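You operate a simulated robot arm through the tools that you are given. There is no shell and no other tool.

The job below is to be done with a simulated robot arm. You get a single attempt, and the scene is never put back.

## Task
Bring the feeder up after the night and feed a good test cover.
Fine: air valve open, roller down, pump on; then red stop out, hold feed; leave it running.

Only the result counts: the job must be done as asked and must still hold three seconds after the hand-in. Knocking over, shifting, dropping, spilling or breaking anything else fails it. Lids that push on must go on centred and level and be pressed home; caps that screw on are set level and turned clockwise until they are tight.

## Robot
A 7-joint arm with a three-finger gripper, fixed in place. Base frame: the origin is at the foot of the arm, x ahead of it, y to its left, z up. Readings come in m, degrees, newtons and seconds.
With the tool pointing down near the work surface it reaches from about 0.1 to 0.86 m from the base axis. Its first joint turns from -166.0 to 166.0 degrees. Payload 2.94 kg.
Tool frame: the origin (TCP) lies between the finger pads and is the grasp point; the fingertips stand 0.03 m ahead of it; z points along the fingers, y is the line along which they close. Largest opening 0.132 m; the body of the gripper starts 0.107 m behind the TCP.
Orientation is that of the tool frame in the base frame, as a unit quaternion [w, x, y, z]. With the fingers straight down and closing along the base's y, the tool's x points along the base's -x, its y along +y and its z along -z.

## Interface
- The arm moves only by the tool send_rows. Its argument "plan" is a list of rows, each an object of numbers (a shift or turn left out is 0, a gripper value left out holds the last): "dx", "dy", "dz": the shift along the tool's x, y, z in cm; "ax", "ay", "az": the turn, a rotation vector about the tool's x, y, z in degrees. In form: [{"dx": .., "dy": .., "dz": .., "ax": .., "ay": .., "az": ..}, ...]. A call has 1 to 20 rows; each row is the pose to reach, as a shift and turn from the pose commanded when the call began, along the tool's axes at that moment. "claw" is the gripper command, from -1 (fully open) to 1 (shut), values between in proportion, set as the call begins (left out, the last holds). Rows are played at 5 a second. More than 0.05 m and 8.6 degrees between two rows, or a gripper value outside its range, and nothing of the call is played. A pose out of reach is approached as far as the arm can. The call stops where the force on the tool passes 80 N (or 10 N more than at its start, if that is more) or the arm is blocked; 0.2 s more then pass. The fingers move at their own pace and stop on an object; they squeeze with about 44 N. The grip force told is the motor's: it shows also when the fingers shut on nothing. Time passes only in rows, and 0.2 s behind the last, so rows that repeat a pose let the fingers close. It gives the time, the measured TCP pose, the force on the tool (base axes), the opening and the grip force at its end, in the units of the frame above (readings bear some noise), with the torque about the TCP (base axes, N m) and any sound that the robot's microphone picked up.
- Cameras (640 x 400 px; columns grow to the right, rows downward): "scene" is fixed at [0.2204, -0.4998, 1.5036]; the picture's right is [0.94, -0.35, 0.00], its down [-0.12, -0.33, -0.94] and it looks along [0.33, 0.88, -0.35] (base axes); focal length 309 px, centre (320, 200). "wrist" rides on the gripper at [0.072, 0.003, -0.144] in the tool frame; the picture's right is [-0.04, 1.00, 0.00], its down [-0.88, -0.04, -0.48] and it looks along [-0.48, -0.02, 0.88] (tool axes); focal length 256 px, centre (320, 200). There is no depth. A picture from a camera that has moved, and an enlarged one, comes with that camera's place and axes in the base frame and with its lens.
- snapshot(camera): a new picture of that camera. It takes no simulated time.
- lift_body(by): slides the trunk up (or, below 0, down) by that many m; the arm rides with it, the base frame stays. It gives what a move gives, with no picture.
- close_up(camera, box): a new picture of the part [left, top, right, bottom] of that camera's present view, enlarged. It takes no simulated time.
- hand_in(): hands the job in; it is judged then, once.

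Places have to be worked out from the pictures, the camera data and where the tool is seen. Open the gripper and draw the arm clear of the work before you hand the job in, unless the task says otherwise.

The tools are called after "Request:" by a JSON object that holds its "api" and its "payload". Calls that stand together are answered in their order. send_rows: Moves the arm, as the interface text tells. Its arguments: {"type":"object","properties":{"plan":{"type":"array"},"claw":{"type":"number"}},"required":["plan"]} The other tools are called the same way: lift_body (by) slides the trunk up or down; snapshot (camera) takes a picture; close_up (camera, box) takes an enlarged picture of a part of a camera's view; hand_in () hands the job in.

At the start:

```text
t: 0.0
eef_pos: [0.5057, 0.2412, 1.4233]
tool_rot: [0.0, 0.001, 1.0, 0.0]
wrist_force: [0.0, -0.3, -0.4]
torque: [0.0, 0.0, 0.03]
width: 0.1318
finger_force: 0.1
trunk travel left (down, up): [-0.25, 0.29]
```

scene: 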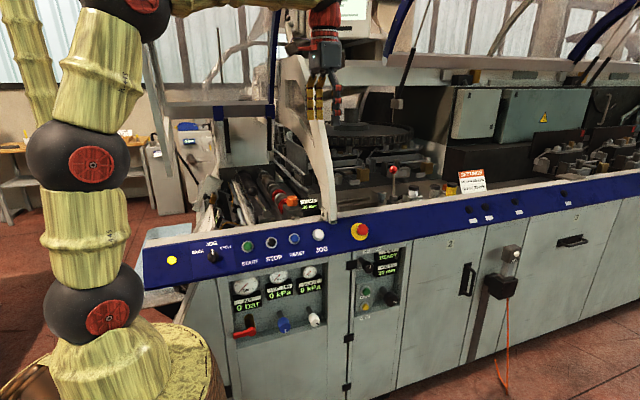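
wrist: 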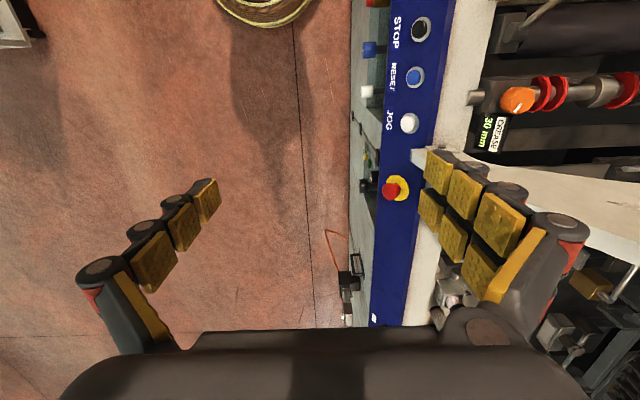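

I begin by looking closely at the machine's panel to identify the valve, gauges, buttons and labels.

Request:
{"api": "close_up", "payload": {"camera": "scene", "box": [140, 210, 400, 372]}}

Request:
{"api": "close_up", "payload": {"camera": "scene", "box": [220, 255, 340, 345]}}

Request:
{"api": "close_up", "payload": {"camera": "scene", "box": [340, 240, 420, 330]}}

Request:
{"api": "close_up", "payload": {"camera": "scene", "box": [180, 130, 500, 270]}}

Request:
{"api": "close_up", "payload": {"camera": "wrist", "box": [340, 0, 640, 200]}}

```text
2.46 times, centred on (270, 291) of scene
camera zoom: at [0.2204, -0.4998, 1.5036], right [0.94, -0.35, 0.0], down [-0.12, -0.33, -0.94], along [0.33, 0.88, -0.35], focal length 761 px, centre (443, -24)
```

zoom: 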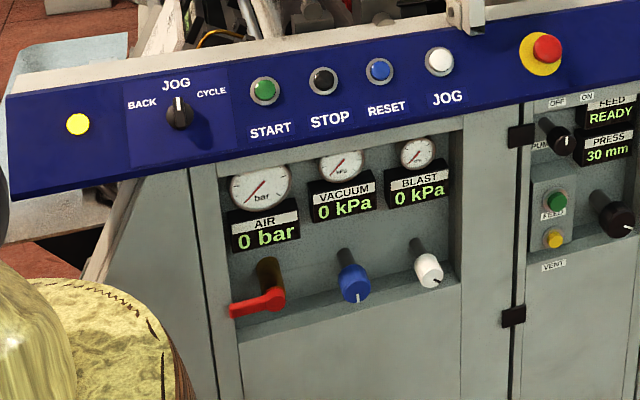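

```text
4.44 times, centred on (280, 300) of scene
camera zoom: at [0.2204, -0.4998, 1.5036], right [0.94, -0.35, 0.0], down [-0.12, -0.33, -0.94], along [0.33, 0.88, -0.35], focal length 1374 px, centre (498, -244)
```

zoom: 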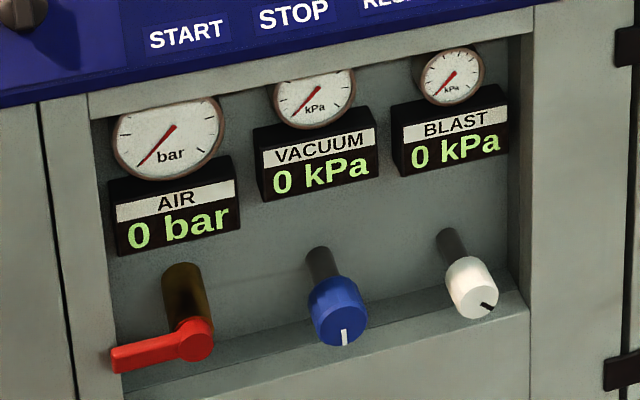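

```text
4.44 times, centred on (380, 285) of scene
camera zoom: at [0.2204, -0.4998, 1.5036], right [0.94, -0.35, 0.0], down [-0.12, -0.33, -0.94], along [0.33, 0.88, -0.35], focal length 1374 px, centre (53, -178)
```

zoom: 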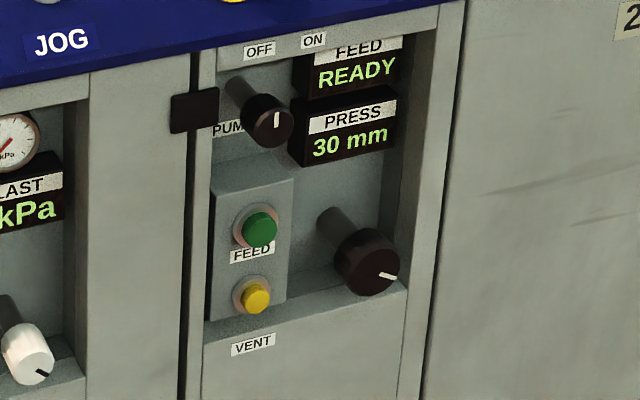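

```text
2.00 times, centred on (340, 200) of scene
camera zoom: at [0.2204, -0.4998, 1.5036], right [0.94, -0.35, 0.0], down [-0.12, -0.33, -0.94], along [0.33, 0.88, -0.35], focal length 618 px, centre (280, 200)
```

zoom: 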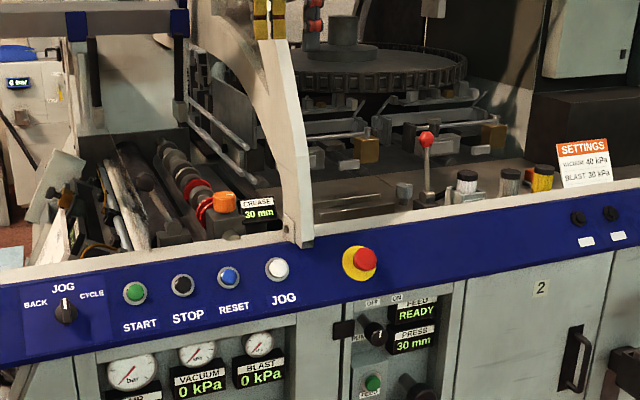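

```text
2.00 times, centred on (490, 100) of wrist
camera zoom: at [0.4335, 0.2444, 1.5674], right [0.04, 1.0, 0.0], down [0.88, -0.04, 0.48], along [0.48, -0.02, -0.88], focal length 512 px, centre (-20, 400)
```

zoom: 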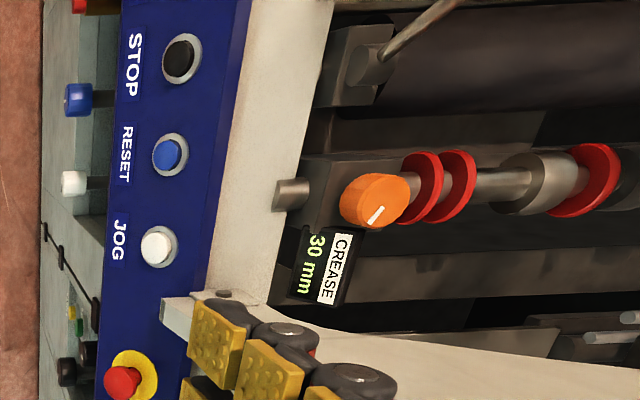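

The panel shows air valve (red, at 0 bar), vacuum/blast knobs, pump switch, feed/vent buttons, red stop, and a settings card. I zoom in on the card, the lever with the red ball, and other details.

Request:
{"api": "close_up", "payload": {"camera": "scene", "box": [448, 162, 496, 192]}}

Request:
{"api": "close_up", "payload": {"camera": "scene", "box": [370, 150, 470, 212]}}

Request:
{"api": "close_up", "payload": {"camera": "scene", "box": [450, 190, 600, 284]}}

Request:
{"api": "close_up", "payload": {"camera": "scene", "box": [200, 150, 340, 237]}}

Request:
{"api": "close_up", "payload": {"camera": "scene", "box": [330, 210, 400, 254]}}

Request:
{"api": "close_up", "payload": {"camera": "scene", "box": [170, 0, 410, 150]}}

Request:
{"api": "close_up", "payload": {"camera": "wrist", "box": [340, 150, 640, 340]}}

```text
13.33 times, centred on (472, 177) of scene
camera zoom: at [0.2204, -0.4998, 1.5036], right [0.94, -0.35, 0.0], down [-0.12, -0.33, -0.94], along [0.33, 0.88, -0.35], focal length 4121 px, centre (-1707, 507)
```

zoom: 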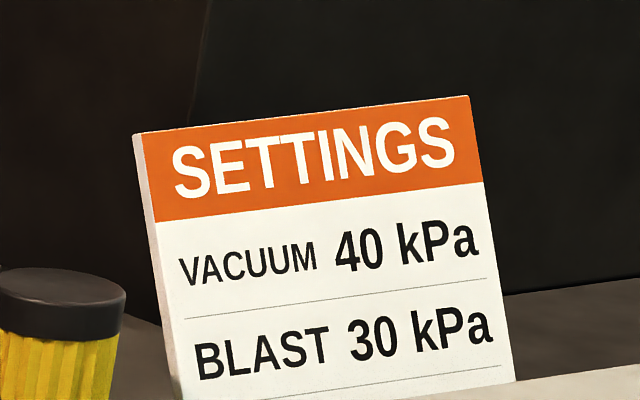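

```text
6.40 times, centred on (420, 181) of scene
camera zoom: at [0.2204, -0.4998, 1.5036], right [0.94, -0.35, 0.0], down [-0.12, -0.33, -0.94], along [0.33, 0.88, -0.35], focal length 1978 px, centre (-320, 322)
```

zoom: 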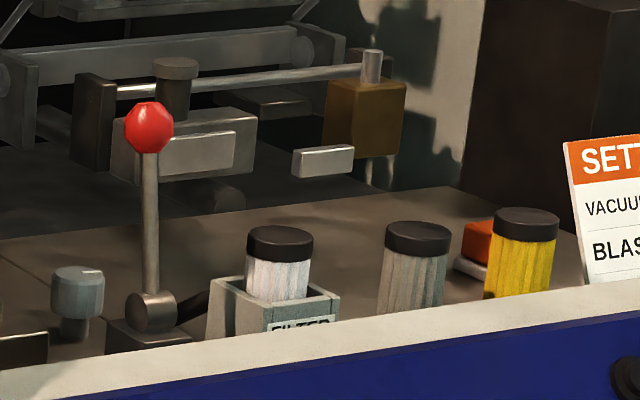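

```text
4.26 times, centred on (525, 237) of scene
camera zoom: at [0.2204, -0.4998, 1.5036], right [0.94, -0.35, 0.0], down [-0.12, -0.33, -0.94], along [0.33, 0.88, -0.35], focal length 1315 px, centre (-552, 43)
```

zoom: 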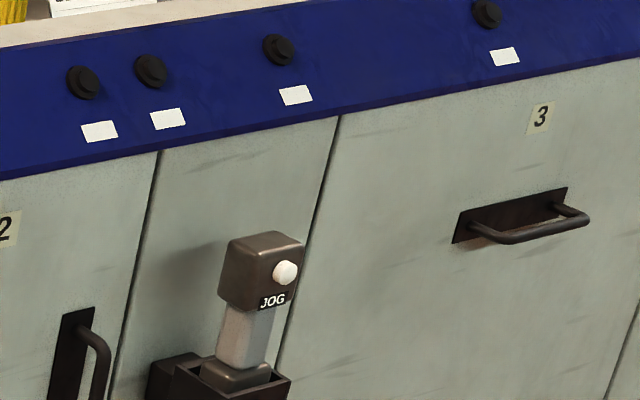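

```text
4.57 times, centred on (270, 194) of scene
camera zoom: at [0.2204, -0.4998, 1.5036], right [0.94, -0.35, 0.0], down [-0.12, -0.33, -0.94], along [0.33, 0.88, -0.35], focal length 1413 px, centre (549, 230)
```

zoom: 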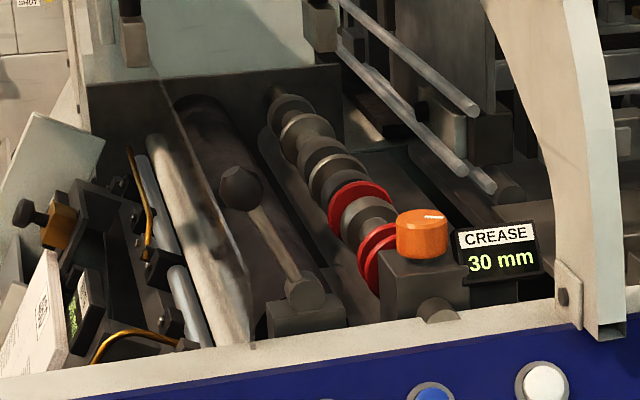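

```text
9.09 times, centred on (365, 232) of scene
camera zoom: at [0.2204, -0.4998, 1.5036], right [0.94, -0.35, 0.0], down [-0.12, -0.33, -0.94], along [0.33, 0.88, -0.35], focal length 2810 px, centre (-89, -91)
```

zoom: 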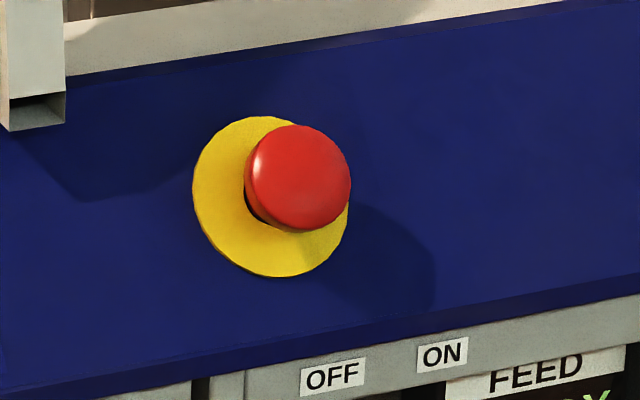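

```text
2.67 times, centred on (290, 75) of scene
camera zoom: at [0.2204, -0.4998, 1.5036], right [0.94, -0.35, 0.0], down [-0.12, -0.33, -0.94], along [0.33, 0.88, -0.35], focal length 824 px, centre (400, 533)
```

zoom: 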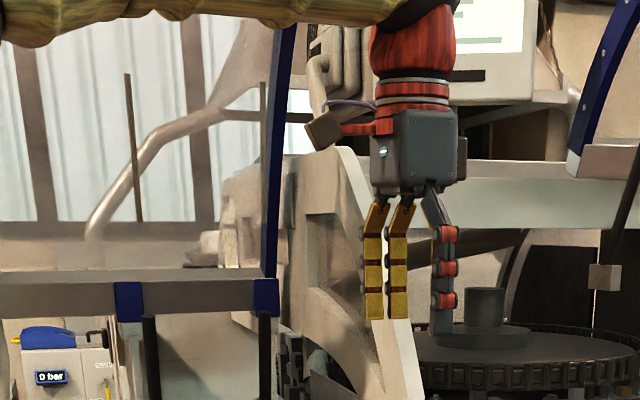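

```text
2.11 times, centred on (490, 245) of wrist
camera zoom: at [0.4335, 0.2444, 1.5674], right [0.04, 1.0, 0.0], down [0.88, -0.04, 0.48], along [0.48, -0.02, -0.88], focal length 539 px, centre (-38, 105)
```

zoom: 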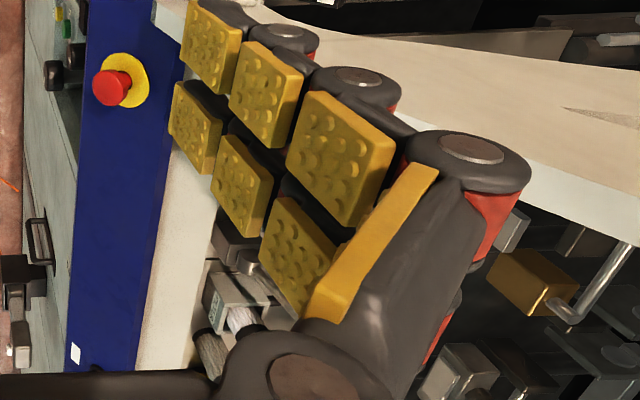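

The settings card may have more lines hidden by the ledge, and there is a filter box and a compressor in the background. I zoom on those.

Request:
{"api": "close_up", "payload": {"camera": "scene", "box": [150, 110, 220, 154]}}

Request:
{"api": "close_up", "payload": {"camera": "scene", "box": [195, 170, 260, 240]}}

Request:
{"api": "close_up", "payload": {"camera": "scene", "box": [395, 175, 470, 215]}}

Request:
{"api": "close_up", "payload": {"camera": "scene", "box": [320, 0, 400, 50]}}

Request:
{"api": "close_up", "payload": {"camera": "scene", "box": [0, 100, 220, 240]}}

Request:
{"api": "close_up", "payload": {"camera": "scene", "box": [400, 50, 640, 200]}}

Request:
{"api": "close_up", "payload": {"camera": "scene", "box": [290, 120, 410, 195]}}

```text
9.09 times, centred on (185, 132) of scene
camera zoom: at [0.2204, -0.4998, 1.5036], right [0.94, -0.35, 0.0], down [-0.12, -0.33, -0.94], along [0.33, 0.88, -0.35], focal length 2810 px, centre (1547, 818)
```

zoom: 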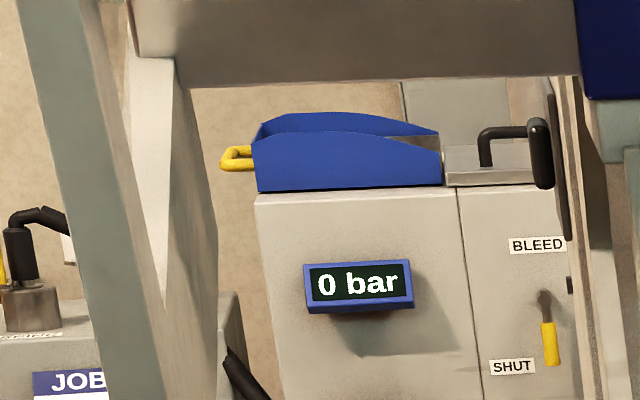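

```text
5.71 times, centred on (228, 205) of scene
camera zoom: at [0.2204, -0.4998, 1.5036], right [0.94, -0.35, 0.0], down [-0.12, -0.33, -0.94], along [0.33, 0.88, -0.35], focal length 1766 px, centre (849, 171)
```

zoom: 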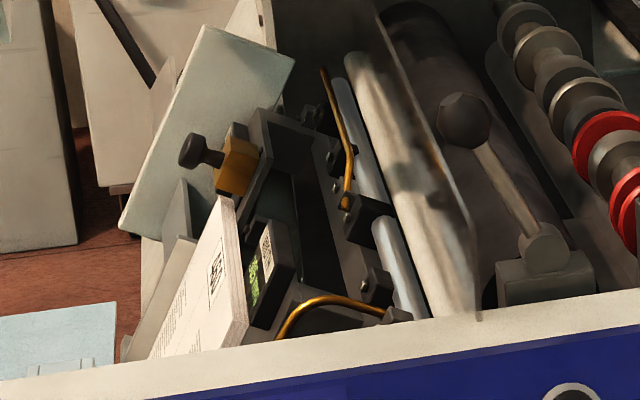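

```text
8.53 times, centred on (432, 195) of scene
camera zoom: at [0.2204, -0.4998, 1.5036], right [0.94, -0.35, 0.0], down [-0.12, -0.33, -0.94], along [0.33, 0.88, -0.35], focal length 2637 px, centre (-640, 243)
```

zoom: 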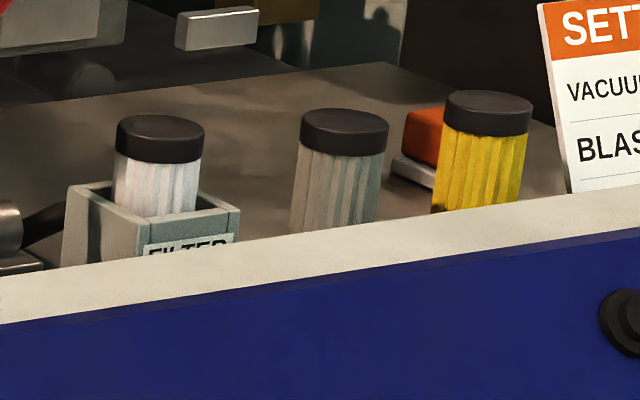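

```text
8.00 times, centred on (360, 25) of scene
camera zoom: at [0.2204, -0.4998, 1.5036], right [0.94, -0.35, 0.0], down [-0.12, -0.33, -0.94], along [0.33, 0.88, -0.35], focal length 2473 px, centre (0, 1600)
```

zoom: 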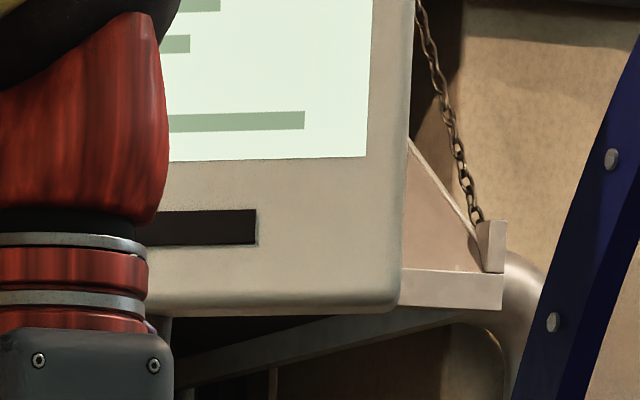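

```text
2.86 times, centred on (110, 170) of scene
camera zoom: at [0.2204, -0.4998, 1.5036], right [0.94, -0.35, 0.0], down [-0.12, -0.33, -0.94], along [0.33, 0.88, -0.35], focal length 883 px, centre (920, 286)
```

zoom: 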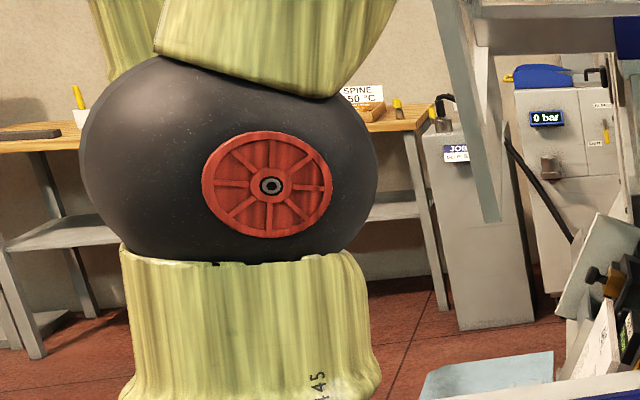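

```text
2.67 times, centred on (520, 125) of scene
camera zoom: at [0.2204, -0.4998, 1.5036], right [0.94, -0.35, 0.0], down [-0.12, -0.33, -0.94], along [0.33, 0.88, -0.35], focal length 824 px, centre (-213, 400)
```

zoom: 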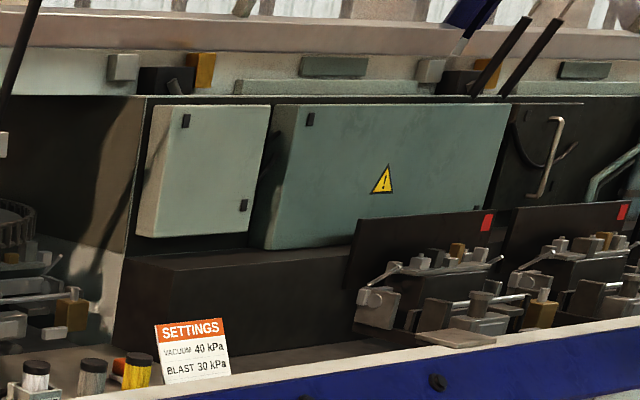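

```text
5.33 times, centred on (350, 158) of scene
camera zoom: at [0.2204, -0.4998, 1.5036], right [0.94, -0.35, 0.0], down [-0.12, -0.33, -0.94], along [0.33, 0.88, -0.35], focal length 1648 px, centre (160, 427)
```

zoom: 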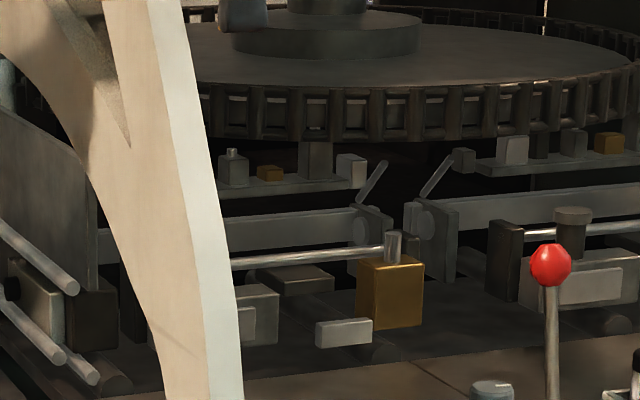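

The front panel faces -y at about y≈0.42, with the E-stop near (0.74, 0.43, 0.97). I need better views of the roller/lever region, so I shift the tool left (−x) and toward the machine (+y) at the present height, staying clear of the arch.

Request:
{"api": "send_rows", "payload": {"plan": [{"dx": 3, "dy": 2.5}, {"dx": 6, "dy": 5}, {"dx": 9, "dy": 7.5}, {"dx": 12, "dy": 10}, {"dx": 15, "dy": 12.5}, {"dx": 15, "dy": 12.5}]}}

Request:
{"api": "snapshot", "payload": {"camera": "wrist"}}

Request:
{"api": "close_up", "payload": {"camera": "wrist", "box": [200, 0, 500, 200]}}

```text
t: 1.4
eef_pos: [0.3548, 0.367, 1.424]
tool_rot: [0.0, 0.001, 1.0, 0.0]
wrist_force: [-0.9, 0.0, -0.5]
torque: [-0.01, 0.03, -0.03]
width: 0.132
finger_force: 0.0
trunk travel left (down, up): [-0.25, 0.29]
```

```text
taken
camera wrist: at [0.2833, 0.3707, 1.5676], right [0.04, 1.0, 0.0], down [0.88, -0.04, 0.48], along [0.48, -0.02, -0.88], focal length 256 px, centre (320, 200)
```

wrist: 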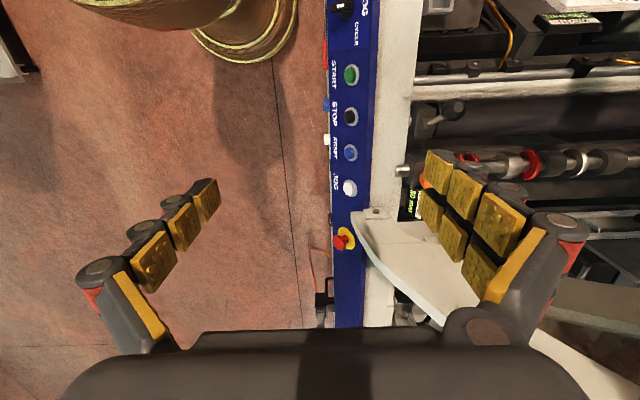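

```text
2.00 times, centred on (350, 100) of wrist
camera zoom: at [0.2833, 0.3707, 1.5676], right [0.04, 1.0, 0.0], down [0.88, -0.04, 0.48], along [0.48, -0.02, -0.88], focal length 512 px, centre (260, 400)
```

zoom: 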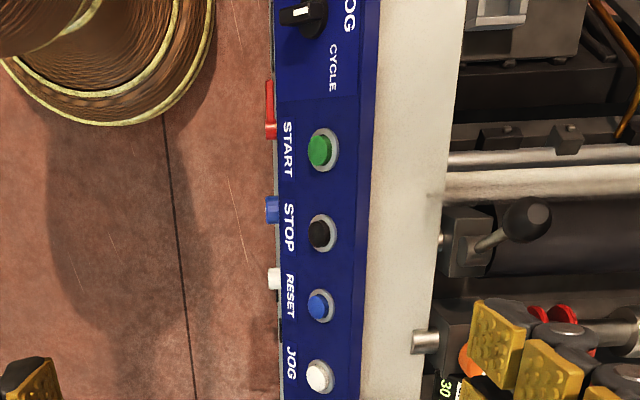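

The black-ball lever sits by a roller at roughly x≈0.5, and the valves are on the recessed front. I back off from the machine and turn the tool to point horizontally at the panel (+y) so that the wrist camera sees the front upright.

Request:
{"api": "send_rows", "payload": {"plan": [{"dx": -1.36, "dy": -3.53, "dz": 1.77}, {"dx": -2.71, "dy": -7.06, "dz": 3.54}, {"dx": -4.07, "dy": -10.59, "dz": 5.31}, {"dx": -5.43, "dy": -14.11, "dz": 7.09, "ax": -4.33, "ay": 4.33, "az": 4.33}, {"dx": -6.79, "dy": -17.64, "dz": 8.86, "ax": -8.66, "ay": 8.66, "az": 8.66}, {"dx": -8.14, "dy": -21.17, "dz": 10.63, "ax": -12.99, "ay": 12.99, "az": 12.99}, {"dx": -9.5, "dy": -24.7, "dz": 12.4, "ax": -17.32, "ay": 17.32, "az": 17.32}, {"dx": -9.5, "dy": -24.7, "dz": 12.4, "ax": -21.65, "ay": 21.65, "az": 21.65}, {"dx": -9.5, "dy": -24.7, "dz": 12.4, "ax": -25.98, "ay": 25.98, "az": 25.98}, {"dx": -9.5, "dy": -24.7, "dz": 12.4, "ax": -30.31, "ay": 30.31, "az": 30.31}, {"dx": -9.5, "dy": -24.7, "dz": 12.4, "ax": -34.64, "ay": 34.64, "az": 34.64}, {"dx": -9.5, "dy": -24.7, "dz": 12.4, "ax": -38.97, "ay": 38.97, "az": 38.97}, {"dx": -9.5, "dy": -24.7, "dz": 12.4, "ax": -43.3, "ay": 43.3, "az": 43.3}, {"dx": -9.5, "dy": -24.7, "dz": 12.4, "ax": -47.63, "ay": 47.63, "az": 47.63}, {"dx": -9.5, "dy": -24.7, "dz": 12.4, "ax": -51.96, "ay": 51.96, "az": 51.96}, {"dx": -9.5, "dy": -24.7, "dz": 12.4, "ax": -56.29, "ay": 56.29, "az": 56.29}, {"dx": -9.5, "dy": -24.7, "dz": 12.4, "ax": -60.62, "ay": 60.62, "az": 60.62}, {"dx": -9.5, "dy": -24.7, "dz": 12.4, "ax": -64.95, "ay": 64.95, "az": 64.95}, {"dx": -9.5, "dy": -24.7, "dz": 12.4, "ax": -69.28, "ay": 69.28, "az": 69.28}, {"dx": -9.5, "dy": -24.7, "dz": 12.4, "ax": -69.28, "ay": 69.28, "az": 69.28}]}}

Request:
{"api": "snapshot", "payload": {"camera": "wrist"}}

Request:
{"api": "snapshot", "payload": {"camera": "scene"}}

```text
t: 5.6
eef_pos: [0.4509, 0.1179, 1.3001]
tool_rot: [-0.499, 0.501, 0.499, 0.501]
wrist_force: [-0.1, -0.6, -0.3]
torque: [-0.01, 0.01, 0.0]
width: 0.1319
finger_force: 0.0
trunk travel left (down, up): [-0.25, 0.29]
```

```text
taken
camera wrist: at [0.4535, -0.025, 1.3723], right [1.0, 0.0, -0.04], down [-0.04, -0.48, -0.88], along [-0.02, 0.88, -0.47], focal length 256 px, centre (320, 200)
```

wrist: 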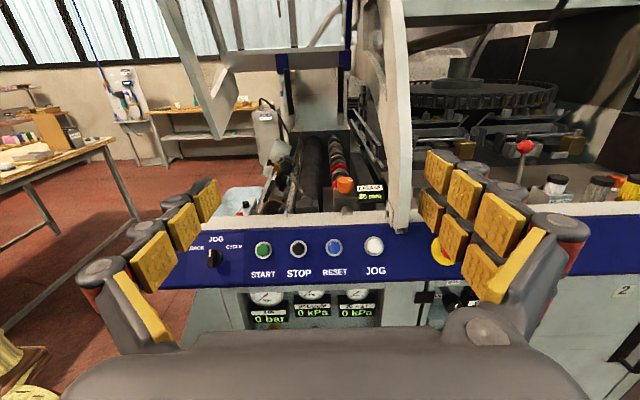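

```text
taken
```

scene: 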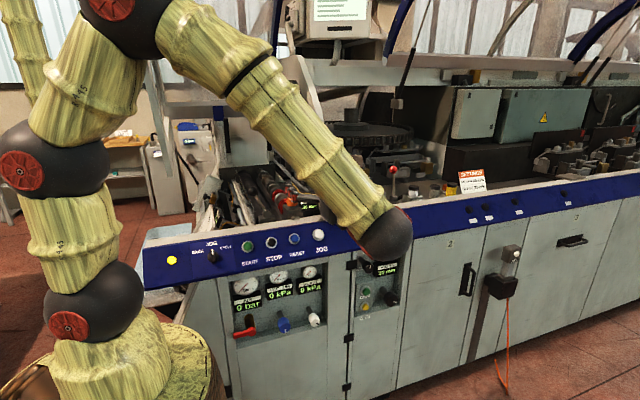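

Now facing the panel: START ≈(0.31,0.42,1.01), JOG ≈(0.56,0.42,1.01), the red-ball lever is ~1.25 m away (out of reach), so the black-ball lever ≈(0.37,0.60,1.12) is probably the roller lever. I lower the trunk to get the valves and knobs into view.

Request:
{"api": "lift_body", "payload": {"by": -0.2}}

Request:
{"api": "snapshot", "payload": {"camera": "wrist"}}

Request:
{"api": "close_up", "payload": {"camera": "wrist", "box": [170, 80, 470, 270]}}

```text
t: 7.8
eef_pos: [0.4502, 0.1181, 1.1001]
tool_rot: [-0.499, 0.5, 0.5, 0.5]
wrist_force: [-0.5, -0.3, -0.2]
torque: [-0.03, 0.01, -0.03]
width: 0.1321
finger_force: 0.1
trunk travel left (down, up): [-0.05, 0.49]
```

```text
taken
camera wrist: at [0.4536, -0.0249, 1.1725], right [1.0, 0.0, -0.04], down [-0.04, -0.48, -0.88], along [-0.02, 0.88, -0.48], focal length 256 px, centre (320, 200)
```

wrist: 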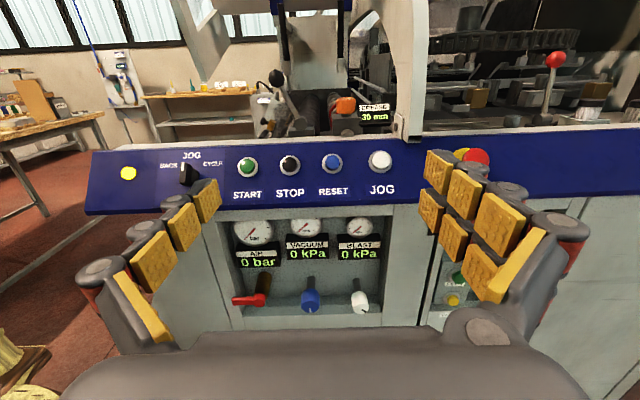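

```text
2.11 times, centred on (320, 175) of wrist
camera zoom: at [0.4536, -0.0249, 1.1725], right [1.0, 0.0, -0.04], down [-0.04, -0.48, -0.88], along [-0.02, 0.88, -0.48], focal length 539 px, centre (320, 253)
```

zoom: 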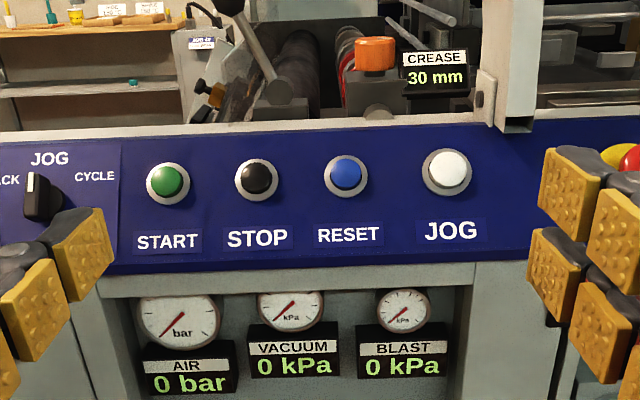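

I zoom into the roller/lever region, crease display, and lower valves from this viewpoint.

Request:
{"api": "close_up", "payload": {"camera": "wrist", "box": [230, 55, 400, 155]}}

Request:
{"api": "close_up", "payload": {"camera": "wrist", "box": [215, 210, 415, 335]}}

Request:
{"api": "close_up", "payload": {"camera": "wrist", "box": [500, 40, 640, 140]}}

Request:
{"api": "close_up", "payload": {"camera": "scene", "box": [225, 165, 305, 225]}}

```text
3.76 times, centred on (315, 105) of wrist
camera zoom: at [0.4536, -0.0249, 1.1725], right [1.0, 0.0, -0.04], down [-0.04, -0.48, -0.88], along [-0.02, 0.88, -0.48], focal length 964 px, centre (339, 558)
```

zoom: 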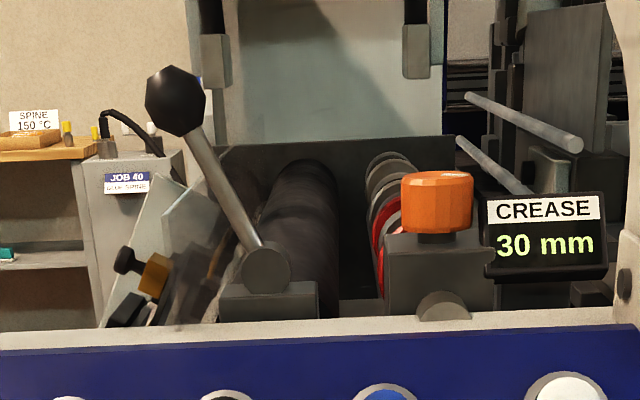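

```text
3.20 times, centred on (315, 272) of wrist
camera zoom: at [0.4536, -0.0249, 1.1725], right [1.0, 0.0, -0.04], down [-0.04, -0.48, -0.88], along [-0.02, 0.88, -0.48], focal length 819 px, centre (336, -32)
```

zoom: 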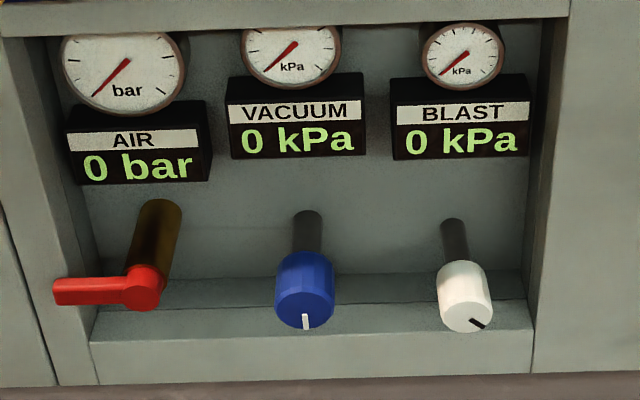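

```text
4.00 times, centred on (570, 90) of wrist
camera zoom: at [0.4536, -0.0249, 1.1725], right [1.0, 0.0, -0.04], down [-0.04, -0.48, -0.88], along [-0.02, 0.88, -0.48], focal length 1024 px, centre (-680, 640)
```

zoom: 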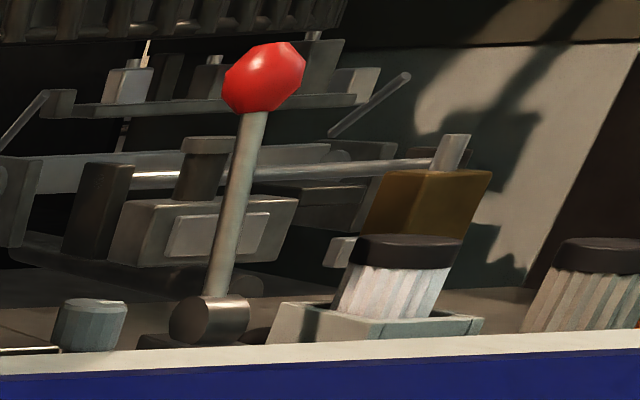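

```text
6.67 times, centred on (265, 195) of scene
camera zoom: at [0.2204, -0.4998, 1.5036], right [0.94, -0.35, 0.0], down [-0.12, -0.33, -0.94], along [0.33, 0.88, -0.35], focal length 2060 px, centre (687, 233)
```

zoom: 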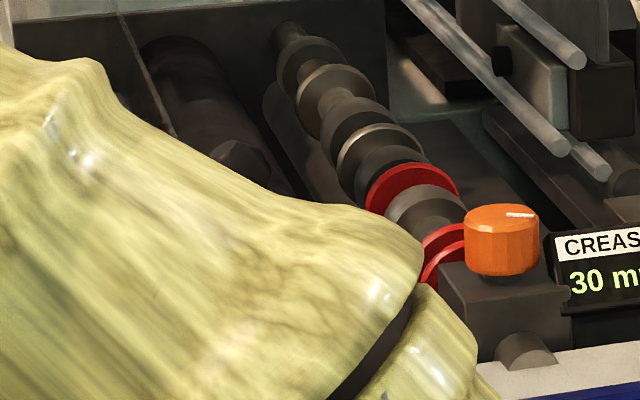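

The black-ball lever pivots on a hub by the dark roller. There's a JOB card in the background that may matter ("JOB 40 ... SPINE"), so I zoom on it and on the other cards.

Request:
{"api": "close_up", "payload": {"camera": "wrist", "box": [250, 95, 280, 113]}}

Request:
{"api": "close_up", "payload": {"camera": "wrist", "box": [225, 80, 285, 118]}}

Request:
{"api": "close_up", "payload": {"camera": "scene", "box": [140, 125, 180, 155]}}

Request:
{"api": "close_up", "payload": {"camera": "wrist", "box": [0, 50, 150, 144]}}

Request:
{"api": "close_up", "payload": {"camera": "wrist", "box": [80, 140, 260, 220]}}

```text
16.00 times, centred on (265, 104) of wrist
camera zoom: at [0.4536, -0.0249, 1.1725], right [1.0, 0.0, -0.04], down [-0.04, -0.48, -0.88], along [-0.02, 0.88, -0.48], focal length 4096 px, centre (1200, 1736)
```

zoom: 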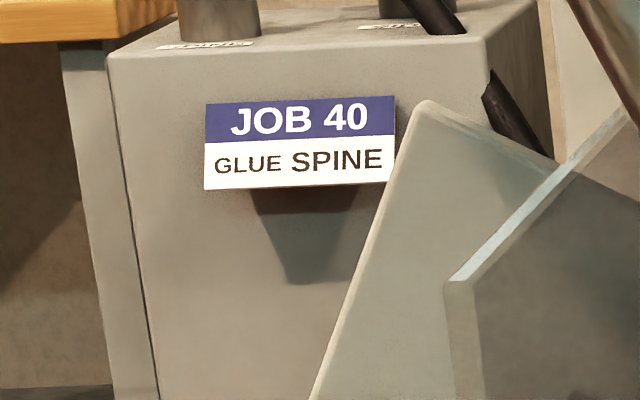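

```text
10.53 times, centred on (255, 99) of wrist
camera zoom: at [0.4536, -0.0249, 1.1725], right [1.0, 0.0, -0.04], down [-0.04, -0.48, -0.88], along [-0.02, 0.88, -0.48], focal length 2695 px, centre (1004, 1263)
```

zoom: 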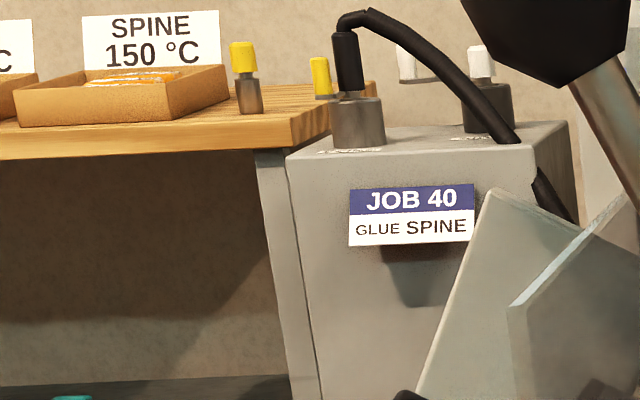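

```text
13.33 times, centred on (160, 140) of scene
camera zoom: at [0.2204, -0.4998, 1.5036], right [0.94, -0.35, 0.0], down [-0.12, -0.33, -0.94], along [0.33, 0.88, -0.35], focal length 4121 px, centre (2453, 1000)
```

zoom: 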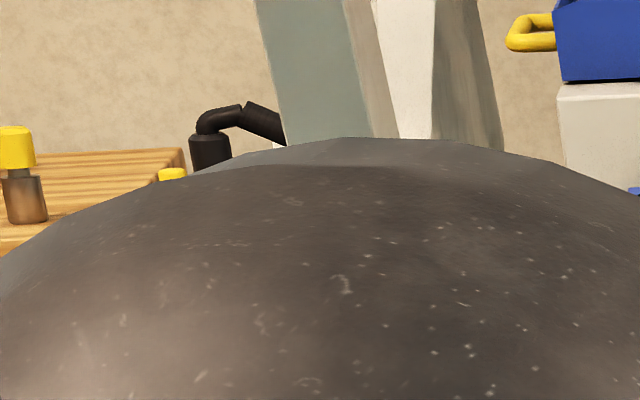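

```text
4.26 times, centred on (75, 97) of wrist
camera zoom: at [0.4536, -0.0249, 1.1725], right [1.0, 0.0, -0.04], down [-0.04, -0.48, -0.88], along [-0.02, 0.88, -0.48], focal length 1089 px, centre (1363, 638)
```

zoom: 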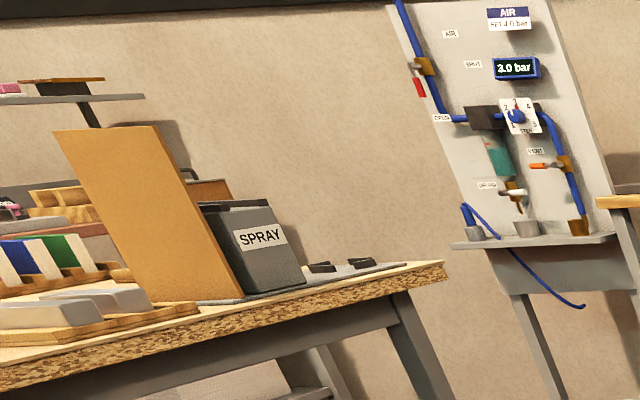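

```text
3.56 times, centred on (170, 180) of wrist
camera zoom: at [0.4536, -0.0249, 1.1725], right [1.0, 0.0, -0.04], down [-0.04, -0.48, -0.88], along [-0.02, 0.88, -0.48], focal length 910 px, centre (853, 271)
```

zoom: 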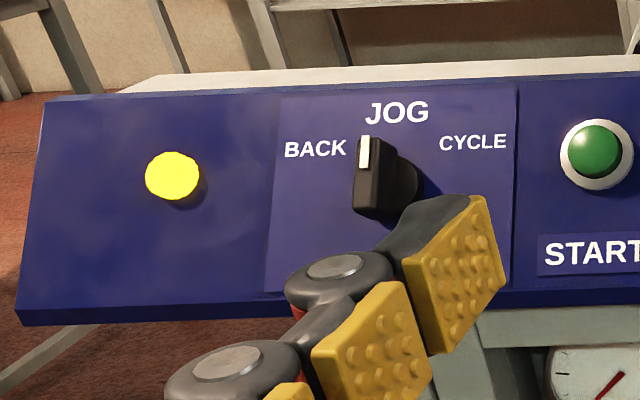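

The scenery around belongs to other stations; the valve hub is at about (0.297,0.375,0.70) with the handle pointing −x, blue knob (0.411,0.37,0.69), white knob (0.525,0.37,0.68). I close the gripper into a poker and move to in front of and above the air handle for a close look.

Request:
{"api": "send_rows", "payload": {"claw": 1, "plan": [{"dx": -3.3, "dy": -2.1, "dz": 0.2}, {"dx": -6.6, "dy": -4.2, "dz": 0.4}, {"dx": -9.9, "dy": -6.3, "dz": 0.6}, {"dx": -13.2, "dy": -8.4, "dz": 0.8}, {"dx": -16.5, "dy": -10.5, "dz": 1.0}, {"dx": -19.8, "dy": -12.6, "dz": 1.2}, {"dx": -23.1, "dy": -14.7, "dz": 1.4}, {"dx": -26.4, "dy": -16.8, "dz": 1.6}, {"dx": -28, "dy": -18, "dz": 1.8}, {"dx": -28, "dy": -18, "dz": 2}]}}

Request:
{"api": "snapshot", "payload": {"camera": "wrist"}}

Request:
{"api": "snapshot", "payload": {"camera": "scene"}}

```text
t: 10.0
eef_pos: [0.27, 0.1371, 0.8203]
tool_rot: [-0.5, 0.5, 0.5, 0.5]
wrist_force: [0.7, -0.4, 0.5]
torque: [0.03, 0.02, 0.0]
width: 0.0001
finger_force: 23.0
trunk travel left (down, up): [-0.05, 0.49]
```

```text
taken
camera wrist: at [0.274, -0.0049, 0.8917], right [1.0, 0.0, -0.04], down [-0.04, -0.48, -0.88], along [-0.02, 0.88, -0.48], focal length 256 px, centre (320, 200)
```

wrist: 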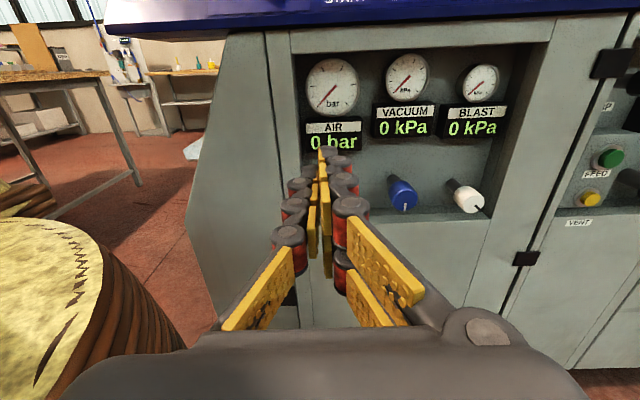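

```text
taken
```

scene: 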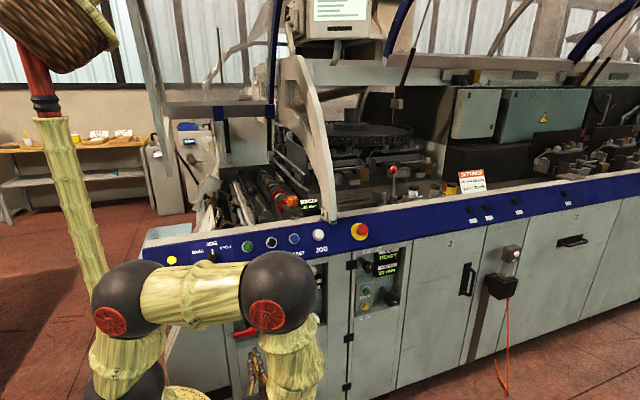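

The FEED button triangulates to about (0.773,0.426,0.712) and VENT to (0.769,0.416,0.64). I now bring the closed fingers forward, above the tip of the red handle.

Request:
{"api": "send_rows", "payload": {"plan": [{"dx": -0.6, "dy": -0.5, "dz": 4}, {"dx": -1.2, "dy": -1, "dz": 8}, {"dx": -1.8, "dy": -1.6, "dz": 12}, {"dx": -2.4, "dy": -2.2, "dz": 15}, {"dx": -3, "dy": -2.5, "dz": 18}, {"dx": -3, "dy": -2.5, "dz": 18}]}}

Request:
{"api": "snapshot", "payload": {"camera": "wrist"}}

Request:
{"api": "snapshot", "payload": {"camera": "scene"}}

```text
t: 11.4
eef_pos: [0.2466, 0.3206, 0.7909]
tool_rot: [-0.499, 0.5, 0.5, 0.5]
wrist_force: [1.0, 0.0, 0.4]
torque: [-0.01, -0.02, 0.03]
width: 0.0
finger_force: 28.8
trunk travel left (down, up): [-0.05, 0.49]
```

```text
taken
camera wrist: at [0.2487, 0.1757, 0.8624], right [1.0, 0.0, -0.04], down [-0.04, -0.48, -0.88], along [-0.02, 0.88, -0.48], focal length 256 px, centre (320, 200)
```

wrist: 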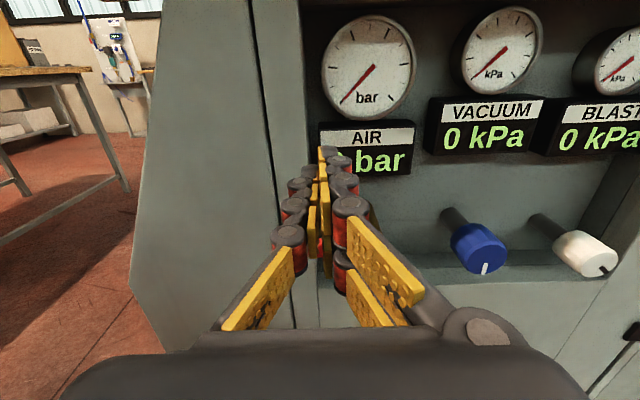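

```text
taken
```

scene: 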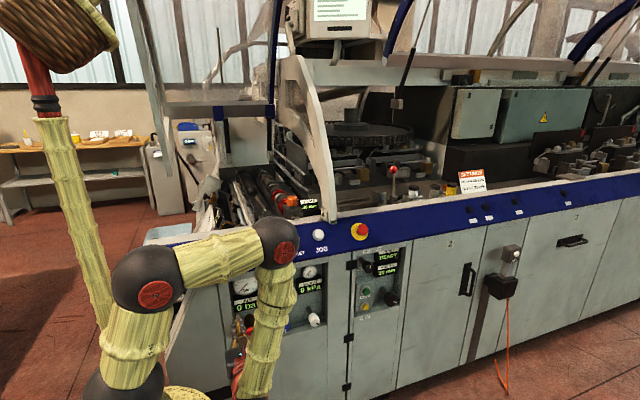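

I go forward so that the fingertips pass over the handle tip, then down gently in small steps to feel for contact.

Request:
{"api": "send_rows", "payload": {"plan": [{"dx": -1.5, "dy": 0.3, "dz": 1.5}, {"dx": -3, "dy": 0.6, "dz": 3.5}, {"dx": -4.5, "dy": 0.6, "dz": 3.8}, {"dx": -5.5, "dy": 0.6, "dz": 3.8}, {"dx": -6, "dy": 0.6, "dz": 3.8}, {"dx": -6.5, "dy": 0.6, "dz": 3.8}, {"dx": -6.5, "dy": 0.6, "dz": 3.8}]}}

Request:
{"api": "snapshot", "payload": {"camera": "wrist"}}

Request:
{"api": "close_up", "payload": {"camera": "scene", "box": [210, 300, 310, 370]}}

```text
t: 13.0
eef_pos: [0.2523, 0.3577, 0.7234]
tool_rot: [0.5, -0.5, -0.5, -0.5]
wrist_force: [-0.4, -0.6, 0.1]
torque: [0.02, -0.01, 0.02]
width: 0.0
finger_force: 28.5
trunk travel left (down, up): [-0.05, 0.49]
```

```text
taken
camera wrist: at [0.2541, 0.2135, 0.7961], right [1.0, 0.0, -0.04], down [-0.04, -0.48, -0.88], along [-0.02, 0.88, -0.48], focal length 256 px, centre (320, 200)
```

wrist: 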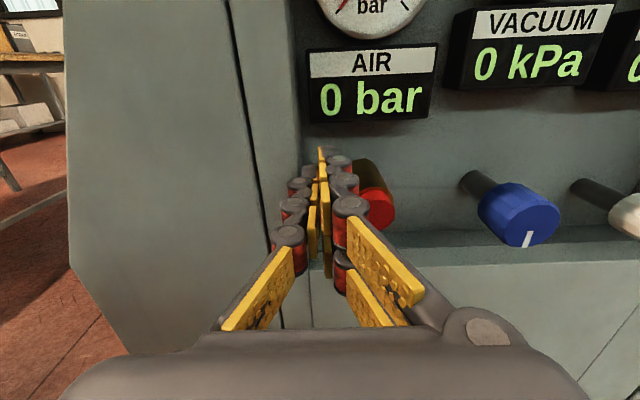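

```text
5.71 times, centred on (260, 335) of scene
camera zoom: at [0.2204, -0.4998, 1.5036], right [0.94, -0.35, 0.0], down [-0.12, -0.33, -0.94], along [0.33, 0.88, -0.35], focal length 1766 px, centre (663, -571)
```

zoom: 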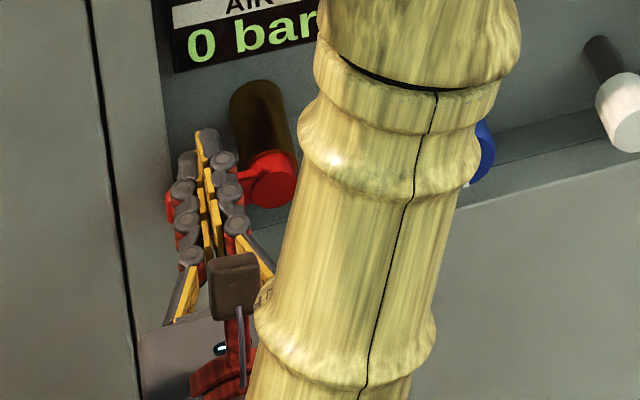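

The fingers are just above the handle with no contact yet. I push down another ~2.5 cm in small steps and watch force.

Request:
{"api": "send_rows", "payload": {"plan": [{"dx": -0.5}, {"dx": -1.0}, {"dx": -1.5}, {"dx": -2.0}, {"dx": -2.0}]}}

Request:
{"api": "close_up", "payload": {"camera": "scene", "box": [210, 300, 310, 370]}}

Request:
{"api": "snapshot", "payload": {"camera": "wrist"}}

```text
t: 14.2
eef_pos: [0.252, 0.3553, 0.7059]
tool_rot: [-0.499, 0.501, 0.498, 0.501]
wrist_force: [4.2, -37.8, 2.8]
torque: [-0.71, -0.13, -0.4]
width: 0.0
finger_force: 29.5
trunk travel left (down, up): [-0.05, 0.49]
```

```text
5.71 times, centred on (260, 335) of scene
camera zoom: at [0.2204, -0.4998, 1.5036], right [0.94, -0.35, 0.0], down [-0.12, -0.33, -0.94], along [0.33, 0.88, -0.35], focal length 1766 px, centre (663, -571)
```

zoom: 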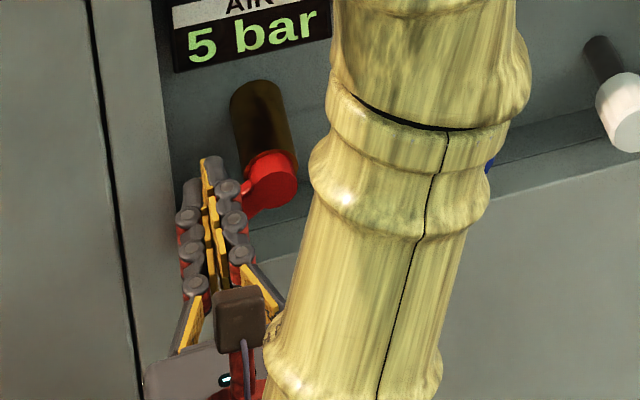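

```text
taken
camera wrist: at [0.2546, 0.2111, 0.7771], right [1.0, 0.0, -0.04], down [-0.04, -0.48, -0.88], along [-0.02, 0.88, -0.47], focal length 256 px, centre (320, 200)
```

wrist: 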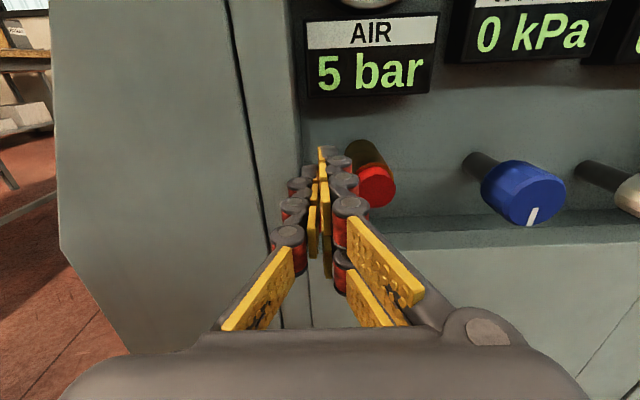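

The air display jumped to 5 bar, so downward is the opening direction; the −38 N in y means my fingertips touch the frame. I back off 6 cm in y to look at the handle's actual angle.

Request:
{"api": "send_rows", "payload": {"plan": [{"dz": -2}, {"dz": -4}, {"dx": 2, "dz": -6}, {"dx": 4, "dy": -2, "dz": -8}, {"dx": 4, "dy": -4, "dz": -8}, {"dx": 4, "dy": -4, "dz": -8}]}}

Request:
{"api": "snapshot", "payload": {"camera": "wrist"}}

Request:
{"api": "close_up", "payload": {"camera": "scene", "box": [210, 280, 350, 370]}}

```text
t: 15.6
eef_pos: [0.2116, 0.2758, 0.7426]
tool_rot: [-0.499, 0.5, 0.5, 0.5]
wrist_force: [0.4, 0.0, -0.2]
torque: [0.02, -0.02, -0.01]
width: 0.0
finger_force: 29.2
trunk travel left (down, up): [-0.05, 0.49]
```

```text
taken
camera wrist: at [0.2141, 0.1334, 0.8157], right [1.0, 0.0, -0.04], down [-0.04, -0.48, -0.88], along [-0.02, 0.88, -0.48], focal length 256 px, centre (320, 200)
```

wrist: 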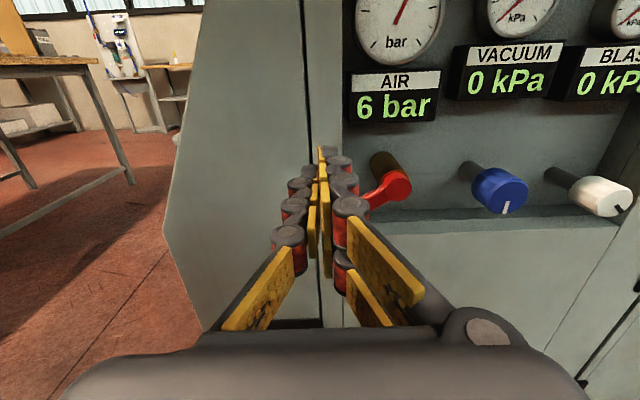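

```text
4.44 times, centred on (280, 325) of scene
camera zoom: at [0.2204, -0.4998, 1.5036], right [0.94, -0.35, 0.0], down [-0.12, -0.33, -0.94], along [0.33, 0.88, -0.35], focal length 1374 px, centre (498, -356)
```

zoom: 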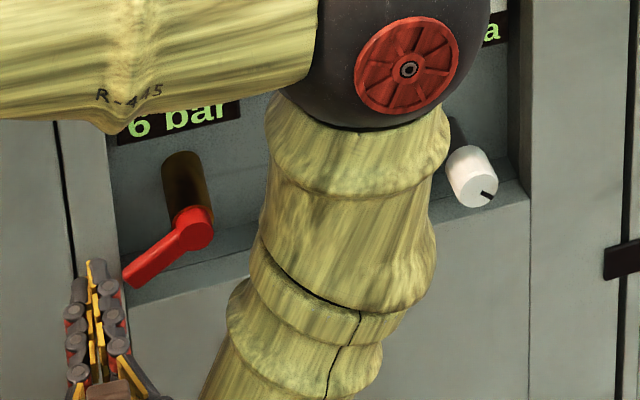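

The handle is about 25–30° down and the gauge reads 6 bar. I follow an arc around the hub (0.295,0.697) to bring the handle fully down to 90°, with the tip slightly less deep to avoid the frame.

Request:
{"api": "send_rows", "payload": {"plan": [{"dx": 0.2, "dy": 2.0, "dz": 2.4}, {"dx": 0, "dy": 3.8, "dz": 5.2}, {"dx": -0.8, "dy": 4.1, "dz": 7.0}, {"dx": -2.6, "dy": 4.0, "dz": 7.0}, {"dx": -4.3, "dy": 3.8, "dz": 7.0}, {"dx": -5.1, "dy": 3.8, "dz": 7.0}, {"dx": -6.0, "dy": 4.1, "dz": 7.0}, {"dx": -7.1, "dy": 4.6, "dz": 7.0}, {"dx": -7.9, "dy": 5.4, "dz": 7.0}, {"dx": -8.6, "dy": 6.3, "dz": 7.0}, {"dx": -8.6, "dy": 7.1, "dz": 7.0}, {"dx": -8.6, "dy": 7.1, "dz": 7.0}]}}

Request:
{"api": "close_up", "payload": {"camera": "scene", "box": [210, 280, 350, 370]}}

Request:
{"api": "snapshot", "payload": {"camera": "wrist"}}

```text
t: 18.2
eef_pos: [0.2839, 0.3459, 0.6597]
tool_rot: [-0.499, 0.5, 0.5, 0.5]
wrist_force: [0.1, 1.2, -0.4]
torque: [-0.01, -0.01, -0.03]
width: 0.0
finger_force: 28.7
trunk travel left (down, up): [-0.05, 0.49]
```

```text
4.44 times, centred on (280, 325) of scene
camera zoom: at [0.2204, -0.4998, 1.5036], right [0.94, -0.35, 0.0], down [-0.12, -0.33, -0.94], along [0.33, 0.88, -0.35], focal length 1374 px, centre (498, -356)
```

zoom: 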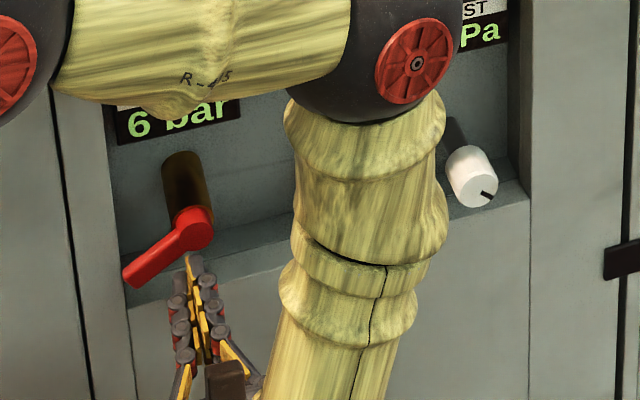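

```text
taken
camera wrist: at [0.2862, 0.2029, 0.7311], right [1.0, 0.0, -0.04], down [-0.04, -0.48, -0.88], along [-0.02, 0.88, -0.48], focal length 256 px, centre (320, 200)
```

wrist: 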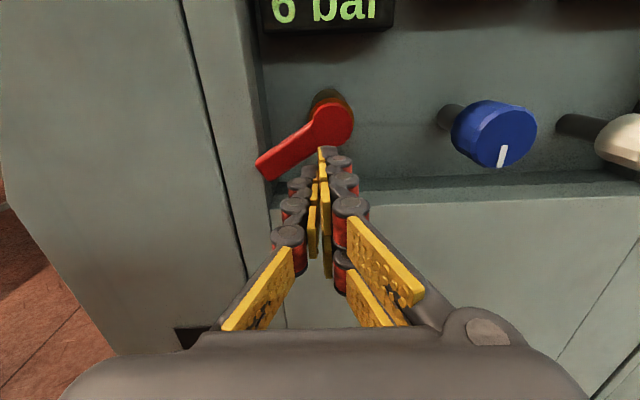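

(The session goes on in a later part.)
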